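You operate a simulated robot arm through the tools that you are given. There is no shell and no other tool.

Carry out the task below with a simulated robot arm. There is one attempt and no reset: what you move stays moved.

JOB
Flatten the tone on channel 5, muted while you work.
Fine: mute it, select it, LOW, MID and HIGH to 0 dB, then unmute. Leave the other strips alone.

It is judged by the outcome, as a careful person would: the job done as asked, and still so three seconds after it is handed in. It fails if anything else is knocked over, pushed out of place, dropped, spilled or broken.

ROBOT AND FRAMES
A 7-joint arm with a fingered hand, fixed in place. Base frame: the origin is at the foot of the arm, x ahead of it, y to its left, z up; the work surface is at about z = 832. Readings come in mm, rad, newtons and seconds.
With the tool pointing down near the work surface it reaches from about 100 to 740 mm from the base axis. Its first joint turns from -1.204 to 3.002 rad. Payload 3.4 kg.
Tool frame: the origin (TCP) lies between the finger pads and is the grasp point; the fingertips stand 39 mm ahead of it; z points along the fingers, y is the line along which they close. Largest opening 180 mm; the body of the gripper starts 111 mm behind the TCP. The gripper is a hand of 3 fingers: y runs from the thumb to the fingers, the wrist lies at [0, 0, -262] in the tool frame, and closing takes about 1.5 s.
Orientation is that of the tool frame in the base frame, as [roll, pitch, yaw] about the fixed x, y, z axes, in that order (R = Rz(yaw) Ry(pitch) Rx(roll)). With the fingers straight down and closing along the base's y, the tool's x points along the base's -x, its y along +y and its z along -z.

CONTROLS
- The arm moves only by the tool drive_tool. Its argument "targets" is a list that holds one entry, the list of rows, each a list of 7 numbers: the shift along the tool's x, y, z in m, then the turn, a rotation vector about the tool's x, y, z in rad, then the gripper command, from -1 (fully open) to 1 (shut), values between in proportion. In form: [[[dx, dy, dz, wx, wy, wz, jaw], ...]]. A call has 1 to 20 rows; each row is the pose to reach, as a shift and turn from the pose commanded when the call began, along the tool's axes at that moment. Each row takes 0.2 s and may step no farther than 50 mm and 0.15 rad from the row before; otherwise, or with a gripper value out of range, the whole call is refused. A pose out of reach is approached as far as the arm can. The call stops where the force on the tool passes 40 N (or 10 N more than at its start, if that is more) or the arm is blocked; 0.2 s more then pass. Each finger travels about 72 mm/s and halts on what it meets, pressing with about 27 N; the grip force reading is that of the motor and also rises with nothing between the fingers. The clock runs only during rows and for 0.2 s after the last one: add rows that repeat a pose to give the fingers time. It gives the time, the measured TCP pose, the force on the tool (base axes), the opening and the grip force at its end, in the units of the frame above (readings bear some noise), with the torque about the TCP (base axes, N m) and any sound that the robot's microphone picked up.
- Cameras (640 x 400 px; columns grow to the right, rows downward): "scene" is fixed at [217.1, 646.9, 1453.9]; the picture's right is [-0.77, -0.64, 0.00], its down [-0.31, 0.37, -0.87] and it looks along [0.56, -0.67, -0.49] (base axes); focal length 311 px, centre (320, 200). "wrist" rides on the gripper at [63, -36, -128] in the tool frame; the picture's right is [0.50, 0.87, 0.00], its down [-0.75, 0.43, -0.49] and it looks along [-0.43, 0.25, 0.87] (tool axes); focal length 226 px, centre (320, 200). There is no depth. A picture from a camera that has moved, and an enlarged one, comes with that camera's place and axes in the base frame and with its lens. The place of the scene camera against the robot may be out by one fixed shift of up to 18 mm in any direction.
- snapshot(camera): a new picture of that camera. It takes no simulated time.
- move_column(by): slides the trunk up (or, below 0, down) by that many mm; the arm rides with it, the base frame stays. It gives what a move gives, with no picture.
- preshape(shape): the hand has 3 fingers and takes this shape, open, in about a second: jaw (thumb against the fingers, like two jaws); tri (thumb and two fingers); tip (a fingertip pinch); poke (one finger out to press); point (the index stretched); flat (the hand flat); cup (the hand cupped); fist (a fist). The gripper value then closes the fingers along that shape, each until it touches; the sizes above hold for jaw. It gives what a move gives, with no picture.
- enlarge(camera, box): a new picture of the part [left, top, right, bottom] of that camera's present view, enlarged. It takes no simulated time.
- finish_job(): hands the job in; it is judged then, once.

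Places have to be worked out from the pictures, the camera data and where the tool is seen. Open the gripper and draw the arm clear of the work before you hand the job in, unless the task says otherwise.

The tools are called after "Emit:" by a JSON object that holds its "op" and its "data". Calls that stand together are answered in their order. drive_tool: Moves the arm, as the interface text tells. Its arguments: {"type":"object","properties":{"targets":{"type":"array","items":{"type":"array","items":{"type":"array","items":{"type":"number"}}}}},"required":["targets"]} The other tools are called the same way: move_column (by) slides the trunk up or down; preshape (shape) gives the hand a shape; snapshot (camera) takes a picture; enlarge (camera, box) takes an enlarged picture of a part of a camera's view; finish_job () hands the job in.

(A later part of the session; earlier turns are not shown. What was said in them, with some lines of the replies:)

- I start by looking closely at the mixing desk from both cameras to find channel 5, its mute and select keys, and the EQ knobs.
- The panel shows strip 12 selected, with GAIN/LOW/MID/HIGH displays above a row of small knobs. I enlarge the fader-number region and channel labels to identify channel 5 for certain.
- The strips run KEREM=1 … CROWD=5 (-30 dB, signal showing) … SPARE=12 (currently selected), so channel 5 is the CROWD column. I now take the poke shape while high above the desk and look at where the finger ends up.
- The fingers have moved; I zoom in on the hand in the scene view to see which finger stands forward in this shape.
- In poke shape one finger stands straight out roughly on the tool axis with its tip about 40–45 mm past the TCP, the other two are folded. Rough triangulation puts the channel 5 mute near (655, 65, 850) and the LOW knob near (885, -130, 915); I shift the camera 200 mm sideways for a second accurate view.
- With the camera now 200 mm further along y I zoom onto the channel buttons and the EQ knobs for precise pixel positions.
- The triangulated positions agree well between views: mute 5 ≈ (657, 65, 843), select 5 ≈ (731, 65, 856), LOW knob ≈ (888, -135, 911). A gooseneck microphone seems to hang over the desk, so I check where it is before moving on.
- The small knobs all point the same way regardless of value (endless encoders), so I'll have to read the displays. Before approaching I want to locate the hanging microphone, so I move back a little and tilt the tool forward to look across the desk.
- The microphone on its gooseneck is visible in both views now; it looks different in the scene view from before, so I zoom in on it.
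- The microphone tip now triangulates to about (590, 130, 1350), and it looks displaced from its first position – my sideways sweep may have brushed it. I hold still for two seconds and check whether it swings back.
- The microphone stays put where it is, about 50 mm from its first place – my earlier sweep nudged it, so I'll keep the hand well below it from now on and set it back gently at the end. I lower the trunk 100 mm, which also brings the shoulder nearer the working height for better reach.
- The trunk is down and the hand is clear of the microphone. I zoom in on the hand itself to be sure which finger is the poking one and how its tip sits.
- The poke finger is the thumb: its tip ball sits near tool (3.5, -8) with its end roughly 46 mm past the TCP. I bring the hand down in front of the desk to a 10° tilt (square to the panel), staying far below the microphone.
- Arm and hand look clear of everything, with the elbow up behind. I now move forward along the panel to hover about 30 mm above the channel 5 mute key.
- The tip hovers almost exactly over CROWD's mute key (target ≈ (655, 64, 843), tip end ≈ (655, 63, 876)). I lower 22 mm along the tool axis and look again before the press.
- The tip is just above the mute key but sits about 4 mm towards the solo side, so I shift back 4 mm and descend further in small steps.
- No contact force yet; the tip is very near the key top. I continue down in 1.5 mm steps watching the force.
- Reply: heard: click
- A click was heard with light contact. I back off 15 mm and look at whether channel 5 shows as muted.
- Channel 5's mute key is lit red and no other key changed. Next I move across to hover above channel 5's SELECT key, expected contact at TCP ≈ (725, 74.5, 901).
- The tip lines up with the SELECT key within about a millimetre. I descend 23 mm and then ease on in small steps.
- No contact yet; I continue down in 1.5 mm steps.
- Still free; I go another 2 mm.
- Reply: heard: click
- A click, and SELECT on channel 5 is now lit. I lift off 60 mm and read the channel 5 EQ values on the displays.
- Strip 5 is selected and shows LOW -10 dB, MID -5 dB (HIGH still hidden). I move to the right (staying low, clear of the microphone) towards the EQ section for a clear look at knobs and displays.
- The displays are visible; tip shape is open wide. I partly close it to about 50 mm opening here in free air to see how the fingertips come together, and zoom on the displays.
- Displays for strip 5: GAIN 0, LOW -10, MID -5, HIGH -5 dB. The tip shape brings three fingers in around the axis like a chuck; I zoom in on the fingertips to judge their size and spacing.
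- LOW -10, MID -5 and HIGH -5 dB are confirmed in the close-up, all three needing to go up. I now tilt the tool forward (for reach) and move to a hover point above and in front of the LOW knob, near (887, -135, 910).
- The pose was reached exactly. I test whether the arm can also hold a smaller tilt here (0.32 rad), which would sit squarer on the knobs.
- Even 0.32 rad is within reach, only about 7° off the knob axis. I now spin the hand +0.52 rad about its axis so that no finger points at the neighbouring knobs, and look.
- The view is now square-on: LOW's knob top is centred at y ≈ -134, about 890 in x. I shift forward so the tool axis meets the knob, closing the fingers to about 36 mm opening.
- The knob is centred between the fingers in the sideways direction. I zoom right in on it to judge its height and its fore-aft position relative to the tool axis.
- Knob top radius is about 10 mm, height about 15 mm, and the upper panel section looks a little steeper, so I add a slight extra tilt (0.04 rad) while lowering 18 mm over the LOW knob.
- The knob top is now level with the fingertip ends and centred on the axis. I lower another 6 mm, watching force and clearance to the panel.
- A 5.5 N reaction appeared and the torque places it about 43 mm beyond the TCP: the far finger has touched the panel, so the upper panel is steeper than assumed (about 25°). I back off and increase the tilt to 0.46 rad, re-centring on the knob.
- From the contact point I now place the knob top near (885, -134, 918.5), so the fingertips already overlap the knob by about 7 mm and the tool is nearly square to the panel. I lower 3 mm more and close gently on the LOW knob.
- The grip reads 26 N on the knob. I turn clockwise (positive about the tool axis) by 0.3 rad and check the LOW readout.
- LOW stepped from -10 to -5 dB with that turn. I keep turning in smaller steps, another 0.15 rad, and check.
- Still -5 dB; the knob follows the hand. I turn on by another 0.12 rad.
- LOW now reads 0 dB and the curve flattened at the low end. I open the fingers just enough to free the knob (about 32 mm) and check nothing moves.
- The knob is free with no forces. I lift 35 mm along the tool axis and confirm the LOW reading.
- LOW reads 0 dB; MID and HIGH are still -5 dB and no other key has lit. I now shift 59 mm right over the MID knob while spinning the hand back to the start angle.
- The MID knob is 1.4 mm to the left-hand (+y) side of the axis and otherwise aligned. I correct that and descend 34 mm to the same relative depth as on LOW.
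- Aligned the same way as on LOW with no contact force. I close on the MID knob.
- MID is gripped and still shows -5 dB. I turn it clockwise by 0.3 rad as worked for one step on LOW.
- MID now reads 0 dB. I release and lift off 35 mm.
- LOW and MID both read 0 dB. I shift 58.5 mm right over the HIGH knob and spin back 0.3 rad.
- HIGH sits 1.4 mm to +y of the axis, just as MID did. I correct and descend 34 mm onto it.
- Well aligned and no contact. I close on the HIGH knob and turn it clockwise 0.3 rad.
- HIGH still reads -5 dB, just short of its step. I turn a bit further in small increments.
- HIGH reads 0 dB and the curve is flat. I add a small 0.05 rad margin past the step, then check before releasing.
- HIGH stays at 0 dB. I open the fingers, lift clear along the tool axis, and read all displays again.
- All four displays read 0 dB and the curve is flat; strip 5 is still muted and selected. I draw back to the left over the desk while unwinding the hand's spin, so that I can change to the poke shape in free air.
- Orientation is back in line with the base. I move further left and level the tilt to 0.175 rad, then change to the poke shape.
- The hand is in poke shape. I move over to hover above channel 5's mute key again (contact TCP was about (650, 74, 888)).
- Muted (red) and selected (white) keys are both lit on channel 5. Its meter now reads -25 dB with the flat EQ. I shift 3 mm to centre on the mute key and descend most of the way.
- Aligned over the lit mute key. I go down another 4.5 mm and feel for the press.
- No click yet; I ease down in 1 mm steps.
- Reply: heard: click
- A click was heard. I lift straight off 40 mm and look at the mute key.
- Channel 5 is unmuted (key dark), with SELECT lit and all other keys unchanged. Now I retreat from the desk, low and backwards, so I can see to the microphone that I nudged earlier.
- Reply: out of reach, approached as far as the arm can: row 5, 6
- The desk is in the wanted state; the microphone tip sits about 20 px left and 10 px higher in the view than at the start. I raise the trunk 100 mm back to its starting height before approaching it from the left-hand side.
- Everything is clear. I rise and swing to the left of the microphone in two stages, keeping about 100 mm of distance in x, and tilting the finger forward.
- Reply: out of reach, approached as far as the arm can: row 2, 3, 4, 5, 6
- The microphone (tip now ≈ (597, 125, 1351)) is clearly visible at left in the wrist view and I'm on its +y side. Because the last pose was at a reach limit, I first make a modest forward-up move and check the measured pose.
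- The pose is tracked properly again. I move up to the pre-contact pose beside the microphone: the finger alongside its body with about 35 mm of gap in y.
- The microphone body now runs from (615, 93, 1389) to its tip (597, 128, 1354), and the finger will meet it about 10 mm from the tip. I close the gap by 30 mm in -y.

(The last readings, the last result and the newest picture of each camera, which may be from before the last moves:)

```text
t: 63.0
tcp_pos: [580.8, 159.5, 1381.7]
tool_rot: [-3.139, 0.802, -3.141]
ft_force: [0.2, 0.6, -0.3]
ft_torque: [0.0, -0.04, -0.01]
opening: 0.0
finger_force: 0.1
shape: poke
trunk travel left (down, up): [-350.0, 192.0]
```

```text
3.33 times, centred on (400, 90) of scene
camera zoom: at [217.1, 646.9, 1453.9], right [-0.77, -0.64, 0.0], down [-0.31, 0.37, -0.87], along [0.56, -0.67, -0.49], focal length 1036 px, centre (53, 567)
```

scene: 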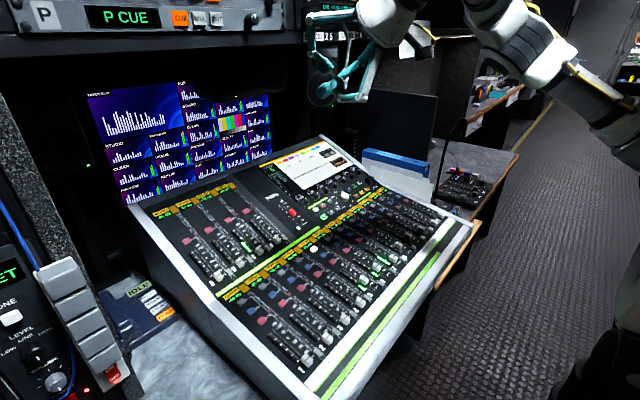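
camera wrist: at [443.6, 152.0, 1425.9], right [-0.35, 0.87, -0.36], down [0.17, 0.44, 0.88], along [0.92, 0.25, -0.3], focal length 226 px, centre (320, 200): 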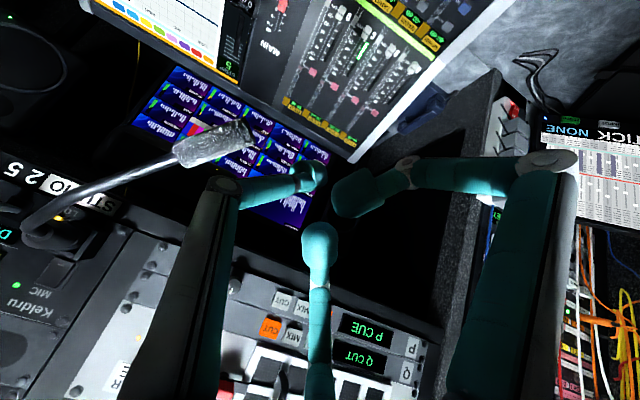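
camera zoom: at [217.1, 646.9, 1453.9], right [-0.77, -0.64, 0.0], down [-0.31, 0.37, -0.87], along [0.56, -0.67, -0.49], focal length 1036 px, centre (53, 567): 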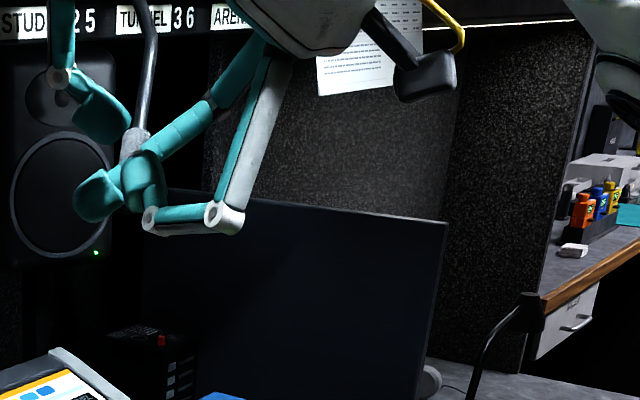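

The finger tip is now right beside the microphone head, not yet touching. I push gently in -y by 12 mm with a slight downward component and check force and the mic's position.

Emit:
{"op": "drive_tool", "data": {"targets": [[[0, -0.004, 0, 0, 0, 0, -1], [0, -0.008, 0.0005, 0, 0, 0, -1], [0.001, -0.012, 0.001, 0, 0, 0, -1]]]}}

Emit:
{"op": "enlarge", "data": {"camera": "wrist", "box": [150, 80, 390, 230]}}

Emit:
{"op": "enlarge", "data": {"camera": "scene", "box": [340, 30, 460, 150]}}

```text
t: 63.8
tcp_pos: [580.1, 146.7, 1380.7]
tool_rot: [-3.139, 0.8, -3.141]
ft_force: [0.2, -0.6, -0.3]
ft_torque: [-0.01, -0.03, -0.05]
opening: 0.0
finger_force: 0.1
shape: poke
trunk travel left (down, up): [-350.0, 192.0]
```

```text
2.67 times, centred on (270, 155) of wrist
camera zoom: at [444.6, 110.4, 1424.4], right [-0.35, 0.87, -0.36], down [0.17, 0.44, 0.88], along [0.92, 0.25, -0.3], focal length 603 px, centre (453, 320)
```

zoom: 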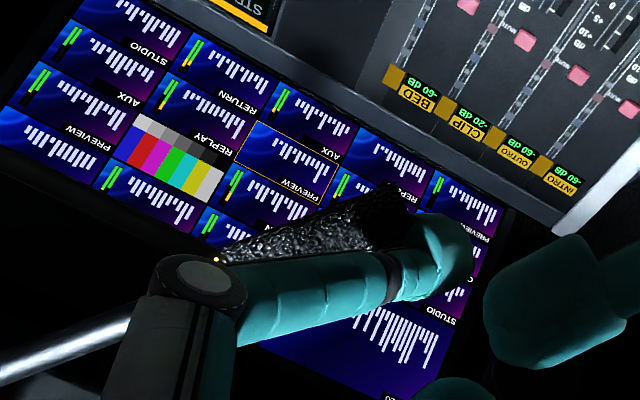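

```text
3.33 times, centred on (400, 90) of scene
camera zoom: at [217.1, 646.9, 1453.9], right [-0.77, -0.64, 0.0], down [-0.31, 0.37, -0.87], along [0.56, -0.67, -0.49], focal length 1036 px, centre (53, 567)
```

zoom: 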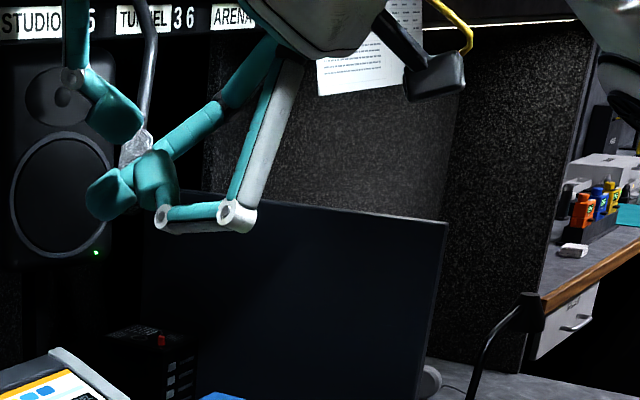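

Still no contact force; in the wrist view the finger's edge and the mic's end are just meeting. I push on another 8 mm in -y.

Emit:
{"op": "drive_tool", "data": {"targets": [[[0, -0.004, 0, 0, 0, 0, -1], [0, -0.008, 0, 0, 0, 0, -1]]]}}

Emit:
{"op": "enlarge", "data": {"camera": "wrist", "box": [150, 80, 390, 230]}}

Emit:
{"op": "enlarge", "data": {"camera": "scene", "box": [320, 20, 400, 120]}}

```text
t: 64.4
tcp_pos: [579.5, 138.1, 1381.0]
tool_rot: [-3.14, 0.8, -3.141]
ft_force: [-0.3, 0.5, -0.9]
ft_torque: [-0.02, 0.02, 0.02]
opening: 0.0
finger_force: 0.0
shape: poke
trunk travel left (down, up): [-350.0, 192.0]
```

```text
2.67 times, centred on (270, 155) of wrist
camera zoom: at [444.3, 102.1, 1424.7], right [-0.35, 0.87, -0.36], down [0.17, 0.44, 0.88], along [0.92, 0.25, -0.3], focal length 603 px, centre (453, 320)
```

zoom: 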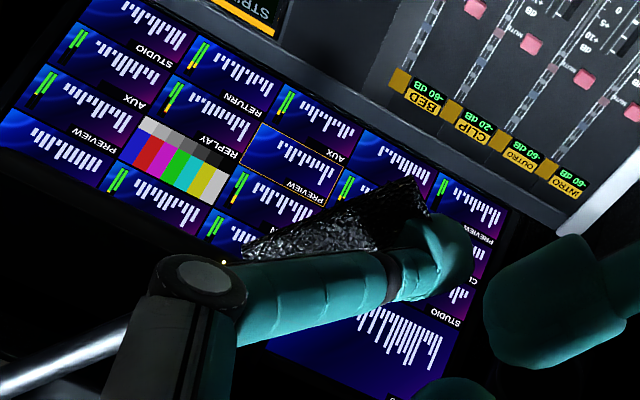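

```text
4.00 times, centred on (360, 70) of scene
camera zoom: at [217.1, 646.9, 1453.9], right [-0.77, -0.64, 0.0], down [-0.31, 0.37, -0.87], along [0.56, -0.67, -0.49], focal length 1243 px, centre (160, 720)
```

zoom: 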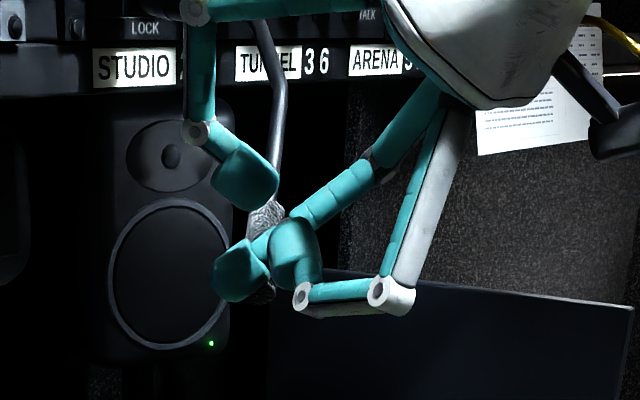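

The scene view shows the microphone has begun to move with the finger (it swings with almost no force). I keep pushing slowly in -y with a slight descent, following its arc.

Emit:
{"op": "drive_tool", "data": {"targets": [[[0.0014, -0.005, 0.0014, 0, 0, 0, -1], [0.0029, -0.01, 0.0028, 0, 0, 0, -1], [0.0043, -0.015, 0.0042, 0, 0, 0, -1], [0.0057, -0.02, 0.0056, 0, 0, 0, -1]]]}}

Emit:
{"op": "enlarge", "data": {"camera": "wrist", "box": [150, 80, 390, 230]}}

Emit:
{"op": "enlarge", "data": {"camera": "scene", "box": [320, 20, 400, 120]}}

```text
t: 65.4
tcp_pos: [580.0, 118.9, 1374.0]
tool_rot: [-3.14, 0.801, 3.141]
ft_force: [0.2, 0.6, 0.6]
ft_torque: [0.01, 0.02, 0.0]
opening: 0.1
finger_force: 0.1
shape: poke
trunk travel left (down, up): [-350.0, 192.0]
```

```text
2.67 times, centred on (270, 155) of wrist
camera zoom: at [444.0, 81.6, 1416.9], right [-0.35, 0.87, -0.36], down [0.17, 0.44, 0.88], along [0.92, 0.25, -0.3], focal length 603 px, centre (453, 320)
```

zoom: 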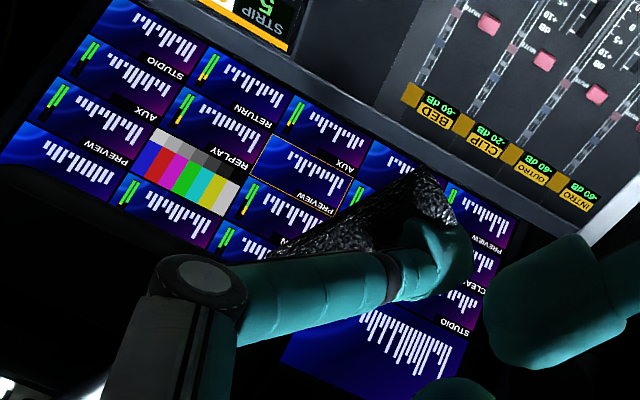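

```text
4.00 times, centred on (360, 70) of scene
camera zoom: at [217.1, 646.9, 1453.9], right [-0.77, -0.64, 0.0], down [-0.31, 0.37, -0.87], along [0.56, -0.67, -0.49], focal length 1243 px, centre (160, 720)
```

zoom: 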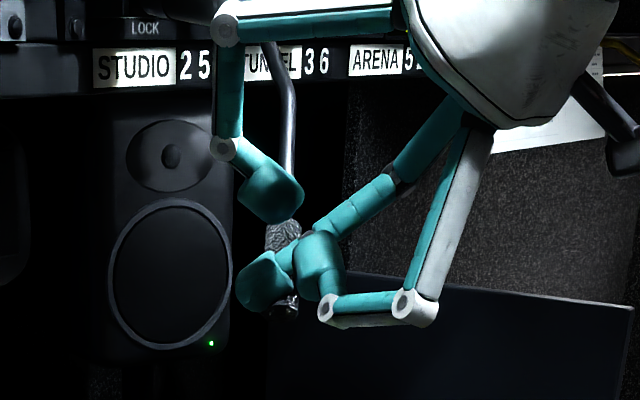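

The microphone is following: its tip is now about 11 px short of its original place in the view. I push another 18 mm.

Emit:
{"op": "drive_tool", "data": {"targets": [[[0.0011, -0.0045, 0.001, 0, 0, 0, -1], [0.0022, -0.009, 0.002, 0, 0, 0, -1], [0.0032, -0.0135, 0.0031, 0, 0, 0, -1], [0.0043, -0.018, 0.0042, 0, 0, 0, -1]]]}}

Emit:
{"op": "enlarge", "data": {"camera": "wrist", "box": [150, 80, 390, 230]}}

Emit:
{"op": "enlarge", "data": {"camera": "scene", "box": [340, 30, 460, 150]}}

```text
t: 66.4
tcp_pos: [580.2, 102.0, 1366.5]
tool_rot: [-3.14, 0.801, -3.141]
ft_force: [-0.2, 0.4, 0.0]
ft_torque: [0.01, 0.0, -0.01]
opening: 0.1
finger_force: 0.1
shape: poke
trunk travel left (down, up): [-350.0, 192.0]
```

```text
2.67 times, centred on (270, 155) of wrist
camera zoom: at [444.5, 64.2, 1410.4], right [-0.35, 0.87, -0.36], down [0.17, 0.44, 0.88], along [0.92, 0.25, -0.3], focal length 603 px, centre (453, 320)
```

zoom: 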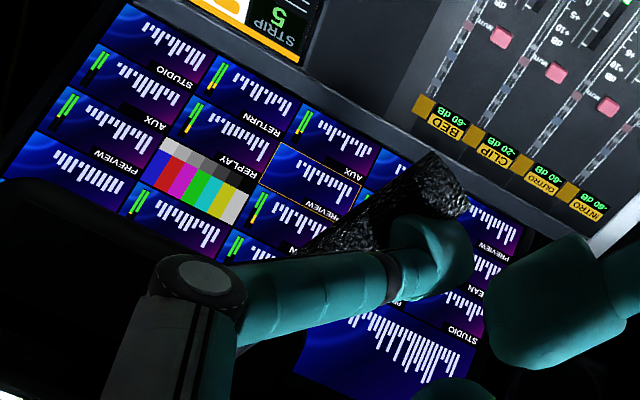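

```text
3.33 times, centred on (400, 90) of scene
camera zoom: at [217.1, 646.9, 1453.9], right [-0.77, -0.64, 0.0], down [-0.31, 0.37, -0.87], along [0.56, -0.67, -0.49], focal length 1036 px, centre (53, 567)
```

zoom: 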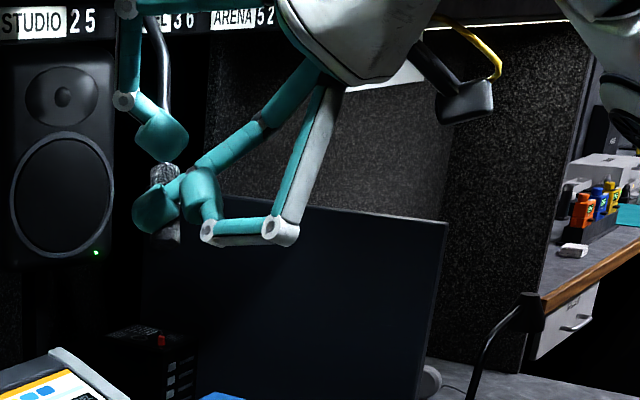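

Its tip is now about 22 px (in this zoom) short of the original place. I push 12 mm more.

Emit:
{"op": "drive_tool", "data": {"targets": [[[0, -0.004, 0, 0, 0, 0, -1], [0.0007, -0.008, 0.0007, 0, 0, 0, -1], [0.0014, -0.012, 0.0014, 0, 0, 0, -1]]]}}

Emit:
{"op": "enlarge", "data": {"camera": "wrist", "box": [150, 80, 390, 230]}}

Emit:
{"op": "enlarge", "data": {"camera": "scene", "box": [340, 30, 460, 150]}}

```text
t: 67.2
tcp_pos: [579.7, 88.8, 1366.3]
tool_rot: [-3.138, 0.802, -3.139]
ft_force: [-0.4, 0.3, 0.2]
ft_torque: [0.01, -0.04, -0.01]
opening: 0.0
finger_force: 0.1
shape: poke
trunk travel left (down, up): [-350.0, 192.0]
```

```text
2.67 times, centred on (270, 155) of wrist
camera zoom: at [444.6, 51.6, 1409.2], right [-0.35, 0.87, -0.36], down [0.17, 0.44, 0.88], along [0.92, 0.25, -0.3], focal length 603 px, centre (453, 320)
```

zoom: 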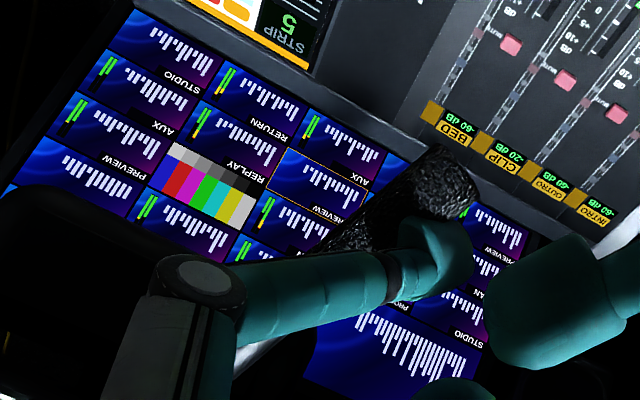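

```text
3.33 times, centred on (400, 90) of scene
camera zoom: at [217.1, 646.9, 1453.9], right [-0.77, -0.64, 0.0], down [-0.31, 0.37, -0.87], along [0.56, -0.67, -0.49], focal length 1036 px, centre (53, 567)
```

zoom: 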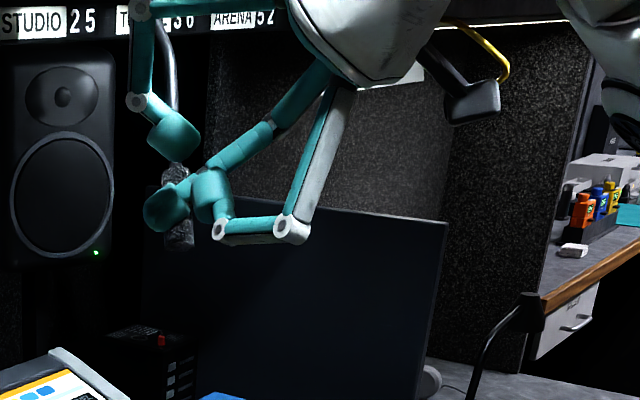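

Close now. I zoom in on the microphone in the scene view to measure the remaining offset from its original place (original head top ≈ zoom (190, 161)).

Emit:
{"op": "enlarge", "data": {"camera": "scene", "box": [330, 20, 390, 110]}}

```text
4.44 times, centred on (360, 65) of scene
camera zoom: at [217.1, 646.9, 1453.9], right [-0.77, -0.64, 0.0], down [-0.31, 0.37, -0.87], along [0.56, -0.67, -0.49], focal length 1381 px, centre (142, 800)
```

zoom: 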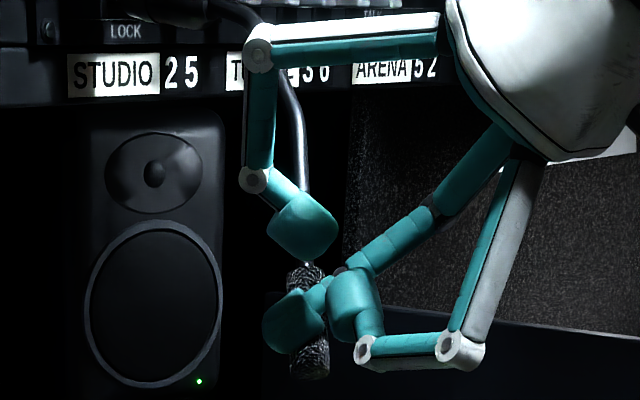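

About 4 px (≈ 9 mm in the image plane, roughly 14 mm in y) remain. I push 12 mm more and re-measure.

Emit:
{"op": "drive_tool", "data": {"targets": [[[0, -0.004, 0, 0, 0, 0, -1], [0, -0.008, 0, 0, 0, 0, -1], [0, -0.012, 0, 0, 0, 0, -1]]]}}

Emit:
{"op": "enlarge", "data": {"camera": "scene", "box": [330, 20, 390, 110]}}

Emit:
{"op": "enlarge", "data": {"camera": "scene", "box": [340, 30, 460, 150]}}

```text
t: 68.0
tcp_pos: [580.3, 76.5, 1365.4]
tool_rot: [-3.14, 0.801, -3.139]
ft_force: [-0.1, -0.3, -0.5]
ft_torque: [0.0, 0.01, -0.02]
opening: 0.0
finger_force: 0.1
shape: poke
trunk travel left (down, up): [-350.0, 192.0]
```

```text
4.44 times, centred on (360, 65) of scene
camera zoom: at [217.1, 646.9, 1453.9], right [-0.77, -0.64, 0.0], down [-0.31, 0.37, -0.87], along [0.56, -0.67, -0.49], focal length 1381 px, centre (142, 800)
```

zoom: 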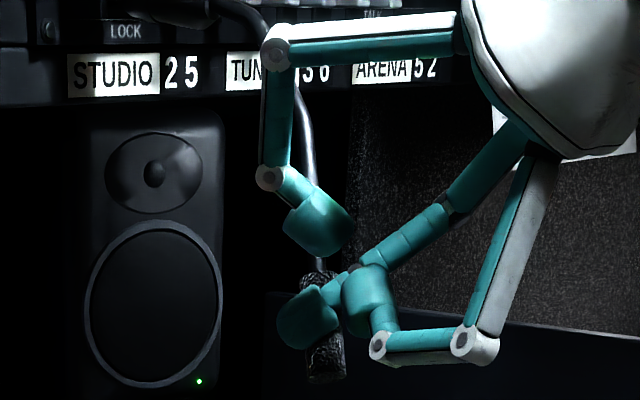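

```text
3.33 times, centred on (400, 90) of scene
camera zoom: at [217.1, 646.9, 1453.9], right [-0.77, -0.64, 0.0], down [-0.31, 0.37, -0.87], along [0.56, -0.67, -0.49], focal length 1036 px, centre (53, 567)
```

zoom: 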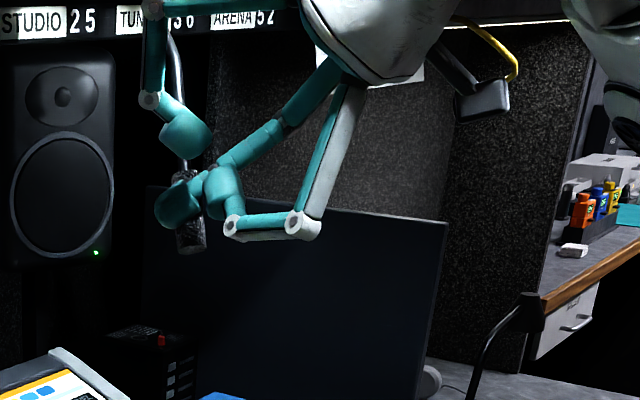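

The microphone's horizontal position in the view now matches the original within about a pixel. I back the finger off in +y so I can compare it unobstructed.

Emit:
{"op": "drive_tool", "data": {"targets": [[[0, 0.01, 0, 0, 0, 0, -1], [0, 0.04, 0, 0, 0, 0, -1], [0, 0.08, 0, 0, 0, 0, -1], [0, 0.12, 0, 0, 0, 0, -1], [0, 0.12, 0, 0, 0, 0, -1]]]}}

Emit:
{"op": "enlarge", "data": {"camera": "scene", "box": [340, 30, 460, 150]}}

Emit:
{"op": "snapshot", "data": {"camera": "wrist"}}

```text
t: 69.2
tcp_pos: [580.6, 196.5, 1367.1]
tool_rot: [-3.139, 0.801, -3.139]
ft_force: [-0.1, 0.5, 0.7]
ft_torque: [0.03, 0.0, 0.03]
opening: 0.0
finger_force: 0.1
shape: poke
trunk travel left (down, up): [-350.0, 192.0]
```

```text
3.33 times, centred on (400, 90) of scene
camera zoom: at [217.1, 646.9, 1453.9], right [-0.77, -0.64, 0.0], down [-0.31, 0.37, -0.87], along [0.56, -0.67, -0.49], focal length 1036 px, centre (53, 567)
```

zoom: 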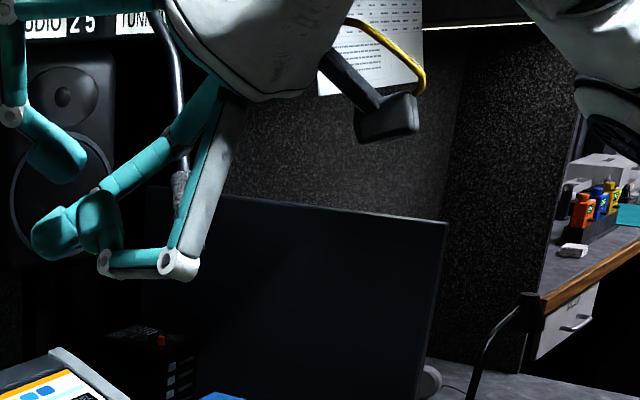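

```text
taken
camera wrist: at [444.4, 160.2, 1409.9], right [-0.35, 0.87, -0.36], down [0.17, 0.44, 0.88], along [0.92, 0.25, -0.3], focal length 226 px, centre (320, 200)
```

wrist: 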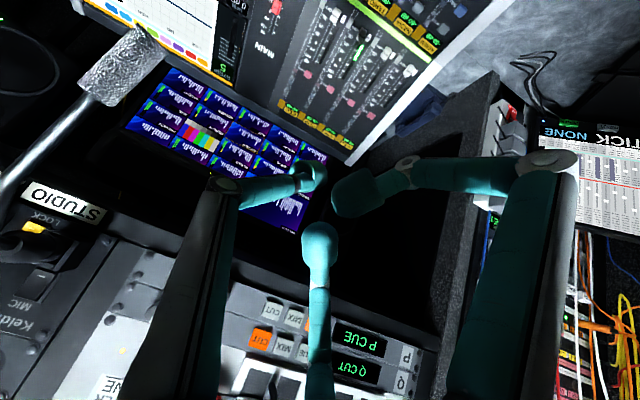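

The tip now triangulates to about (583, 66, 1325), against an original of roughly (580, 68, 1324). I pull the hand straight back and down to get an unobstructed comparison.

Emit:
{"op": "drive_tool", "data": {"targets": [[[0.0388, 0, -0.0042, 0, 0, 0, -1], [0.0776, 0, -0.0083, 0, 0, 0, -1], [0.1165, 0, -0.0125, 0, 0, 0, -1], [0.1553, 0, -0.0166, 0, 0, 0, -1], [0.1553, 0, -0.0166, 0, 0, 0, -1]]]}}

Emit:
{"op": "enlarge", "data": {"camera": "scene", "box": [340, 30, 460, 150]}}

Emit:
{"op": "snapshot", "data": {"camera": "scene"}}

```text
t: 70.4
tcp_pos: [484.6, 199.5, 1273.3]
tool_rot: [-3.139, 0.801, -3.134]
ft_force: [0.0, -0.6, -0.3]
ft_torque: [0.01, -0.03, 0.02]
opening: 0.1
finger_force: 0.0
shape: poke
out of reach, approached as far as the arm can: row 4, 5
trunk travel left (down, up): [-350.0, 192.0]
```

```text
3.33 times, centred on (400, 90) of scene
camera zoom: at [217.1, 646.9, 1453.9], right [-0.77, -0.64, 0.0], down [-0.31, 0.37, -0.87], along [0.56, -0.67, -0.49], focal length 1036 px, centre (53, 567)
```

zoom: 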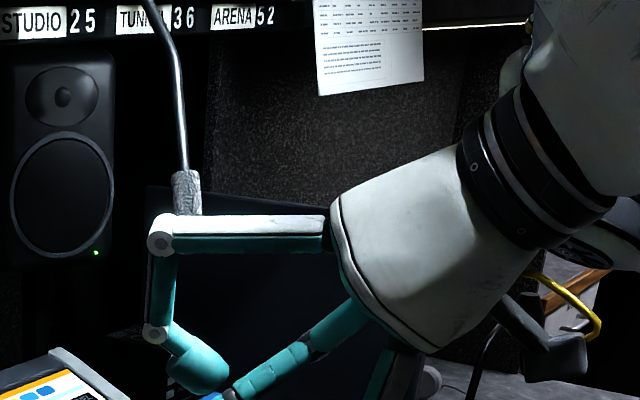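

```text
taken
```

scene: 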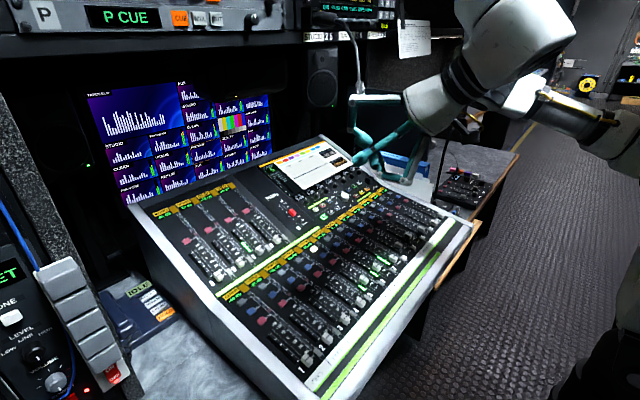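

The gooseneck and mic now line up with their original place to within a few millimetres. I lower the hand away from it, reducing the tilt, to clear the view.

Emit:
{"op": "drive_tool", "data": {"targets": [[[0.0251, 0, 0.0244, 0, 0.1, 0, -1], [0.0503, 0, 0.0487, 0, 0.2, 0, -1], [0.0754, 0, 0.0731, 0, 0.3, 0, -1], [0.1005, 0, 0.0974, 0, 0.4, 0, -1], [0.1005, 0, 0.0974, 0, 0.4, 0, -1]]]}}

Emit:
{"op": "enlarge", "data": {"camera": "scene", "box": [340, 30, 460, 150]}}

Emit:
{"op": "snapshot", "data": {"camera": "scene"}}

```text
t: 71.6
tcp_pos: [486.6, 201.2, 1132.4]
tool_rot: [-3.14, 0.401, -3.141]
ft_force: [0.3, 0.7, -0.6]
ft_torque: [-0.01, 0.01, 0.0]
opening: 0.0
finger_force: 0.1
shape: poke
trunk travel left (down, up): [-350.0, 192.0]
```

```text
3.33 times, centred on (400, 90) of scene
camera zoom: at [217.1, 646.9, 1453.9], right [-0.77, -0.64, 0.0], down [-0.31, 0.37, -0.87], along [0.56, -0.67, -0.49], focal length 1036 px, centre (53, 567)
```

zoom: 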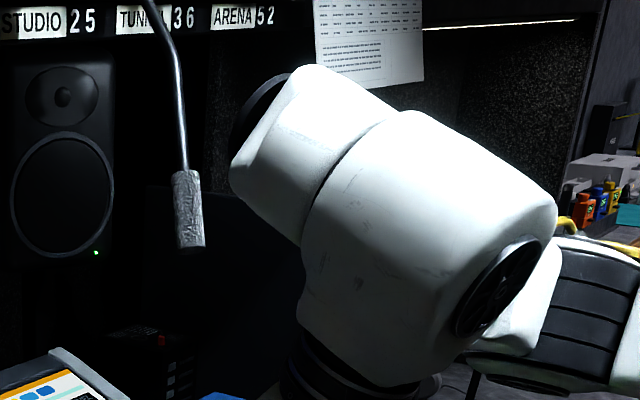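

```text
taken
```

scene: 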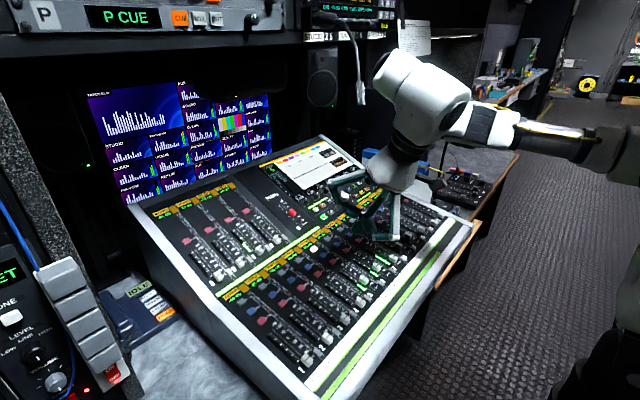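

With the view clear, cross-checking the original wrist and scene pictures puts the mic's original tip at (583, 62, 1324) and now at about (586, 64, 1322), i.e. back in place within about 4 mm. I now swing the arm back to the middle, below and well behind the microphone.

Emit:
{"op": "drive_tool", "data": {"targets": [[[0.005, -0.04, -0.005, 0, 0.043, 0, -1], [0.01, -0.08, -0.01, 0, 0.086, 0, -1], [0.015, -0.12, -0.015, 0, 0.129, 0, -1], [0.02, -0.16, -0.02, 0, 0.171, 0, -1], [0.025, -0.2, -0.025, 0, 0.214, 0, -1], [0.03, -0.24, -0.03, 0, 0.257, 0, -1], [0.0353, -0.281, -0.0345, 0, 0.3, 0, -1], [0.0353, -0.281, -0.0345, 0, 0.3, 0, -1]]]}}

Emit:
{"op": "snapshot", "data": {"camera": "scene"}}

Emit:
{"op": "snapshot", "data": {"camera": "wrist"}}

```text
t: 73.4
tcp_pos: [438.4, -79.3, 1151.4]
tool_rot: [-3.141, 0.099, 3.141]
ft_force: [0.0, -0.2, -0.6]
ft_torque: [-0.02, 0.0, 0.05]
opening: 0.1
finger_force: 0.2
shape: poke
trunk travel left (down, up): [-350.0, 192.0]
```

```text
taken
```

scene: 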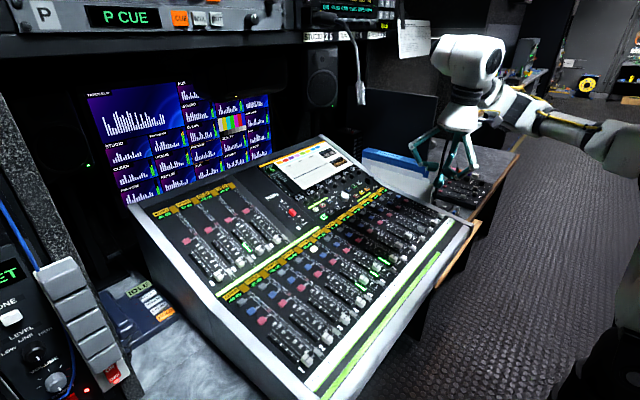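

```text
taken
camera wrist: at [362.9, -115.2, 1271.8], right [-0.5, 0.87, -0.05], down [0.7, 0.44, 0.56], along [0.51, 0.24, -0.82], focal length 226 px, centre (320, 200)
```

wrist: 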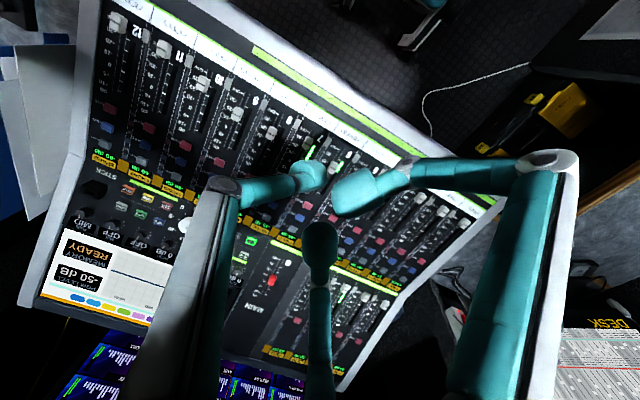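

The arm is clear of desk and microphone. I open the hand to the plain jaw shape and inspect the final state of the desk in close-ups.

Emit:
{"op": "preshape", "data": {"shape": "jaw"}}

Emit:
{"op": "enlarge", "data": {"camera": "scene", "box": [255, 140, 395, 228]}}

Emit:
{"op": "enlarge", "data": {"camera": "scene", "box": [210, 220, 370, 320]}}

Emit:
{"op": "enlarge", "data": {"camera": "scene", "box": [280, 260, 440, 360]}}

Emit:
{"op": "enlarge", "data": {"camera": "scene", "box": [340, 30, 460, 150]}}

Emit:
{"op": "enlarge", "data": {"camera": "scene", "box": [320, 170, 480, 270]}}

```text
t: 74.3
tcp_pos: [438.1, -78.3, 1151.7]
tool_rot: [-3.139, 0.101, 3.142]
ft_force: [0.6, 0.4, -0.2]
ft_torque: [-0.01, 0.0, -0.03]
opening: 179.9
finger_force: 0.1
shape: jaw
trunk travel left (down, up): [-350.0, 192.0]
```

```text
4.55 times, centred on (325, 184) of scene
camera zoom: at [217.1, 646.9, 1453.9], right [-0.77, -0.64, 0.0], down [-0.31, 0.37, -0.87], along [0.56, -0.67, -0.49], focal length 1412 px, centre (297, 273)
```

zoom: 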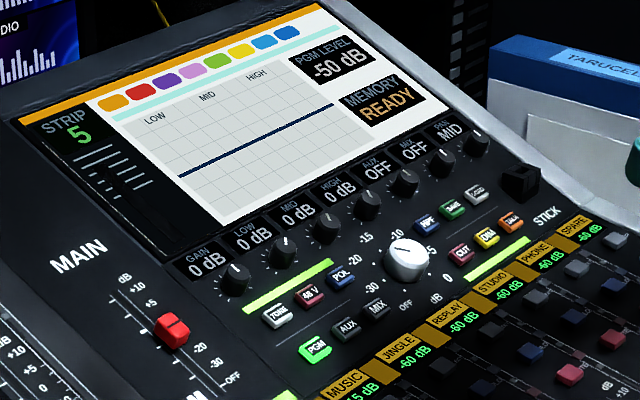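

```text
4.00 times, centred on (290, 270) of scene
camera zoom: at [217.1, 646.9, 1453.9], right [-0.77, -0.64, 0.0], down [-0.31, 0.37, -0.87], along [0.56, -0.67, -0.49], focal length 1243 px, centre (440, -80)
```

zoom: 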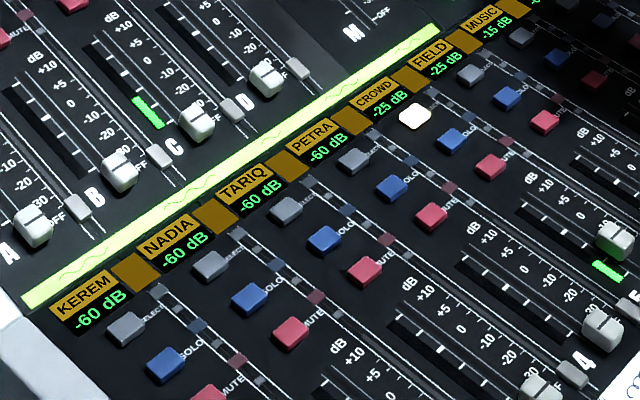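

```text
4.00 times, centred on (360, 310) of scene
camera zoom: at [217.1, 646.9, 1453.9], right [-0.77, -0.64, 0.0], down [-0.31, 0.37, -0.87], along [0.56, -0.67, -0.49], focal length 1243 px, centre (160, -240)
```

zoom: 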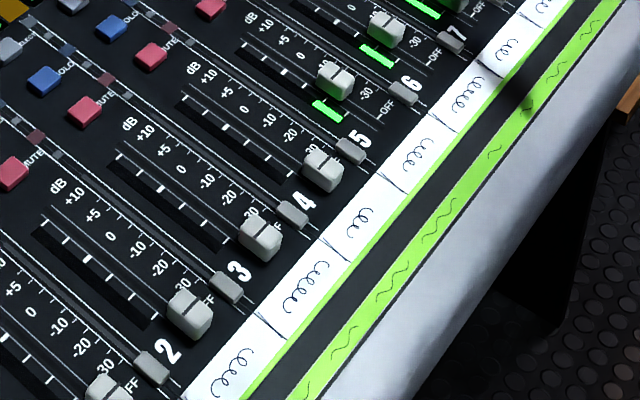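

```text
3.33 times, centred on (400, 90) of scene
camera zoom: at [217.1, 646.9, 1453.9], right [-0.77, -0.64, 0.0], down [-0.31, 0.37, -0.87], along [0.56, -0.67, -0.49], focal length 1036 px, centre (53, 567)
```

zoom: 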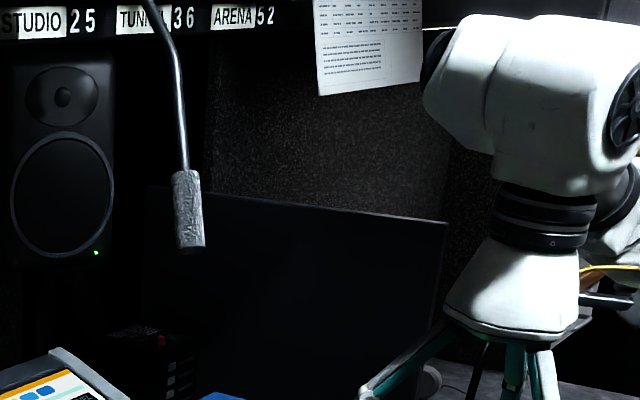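

```text
4.00 times, centred on (400, 220) of scene
camera zoom: at [217.1, 646.9, 1453.9], right [-0.77, -0.64, 0.0], down [-0.31, 0.37, -0.87], along [0.56, -0.67, -0.49], focal length 1243 px, centre (0, 120)
```

zoom: 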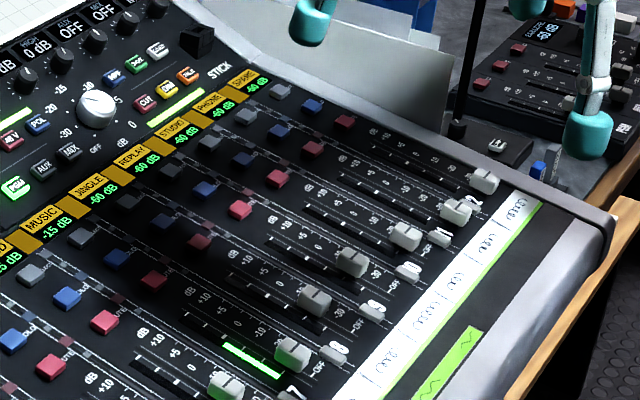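

Final check: strip 5 selected with LOW, MID and HIGH at 0 dB and a flat curve, mute off, other strips, faders and keys unchanged, microphone back in place, hand open and clear. I hand the job in.

Emit:
{"op": "finish_job", "data": {}}

```text
The job is handed in.
```

Channel 5 (CROWD) is flat: LOW, MID and HIGH all read 0 dB, and I muted the channel first, selected it, then unmuted it once the EQ was done. They were at -10, -5 and -5 dB before. GAIN was already at 0 dB and I left it alone.

- **Microphone nudged:** while positioning the arm early on, I brushed the gooseneck microphone that hangs over the desk and swung it about 50 mm out of place. I pushed it back at the end. By my estimate from the camera pictures, it is now within about 4–7 mm of where it started.
- **Selection changed:** strip 5 is still the selected strip. Strip 12 was selected when I started.
- **Meter:** channel 5's level display went from -30 to -25 dB, most likely from the flattened EQ, since its fader looks unmoved.

In the final pictures, the other strips, faders and keys look unchanged. The hand is open and the arm is clear of the desk.
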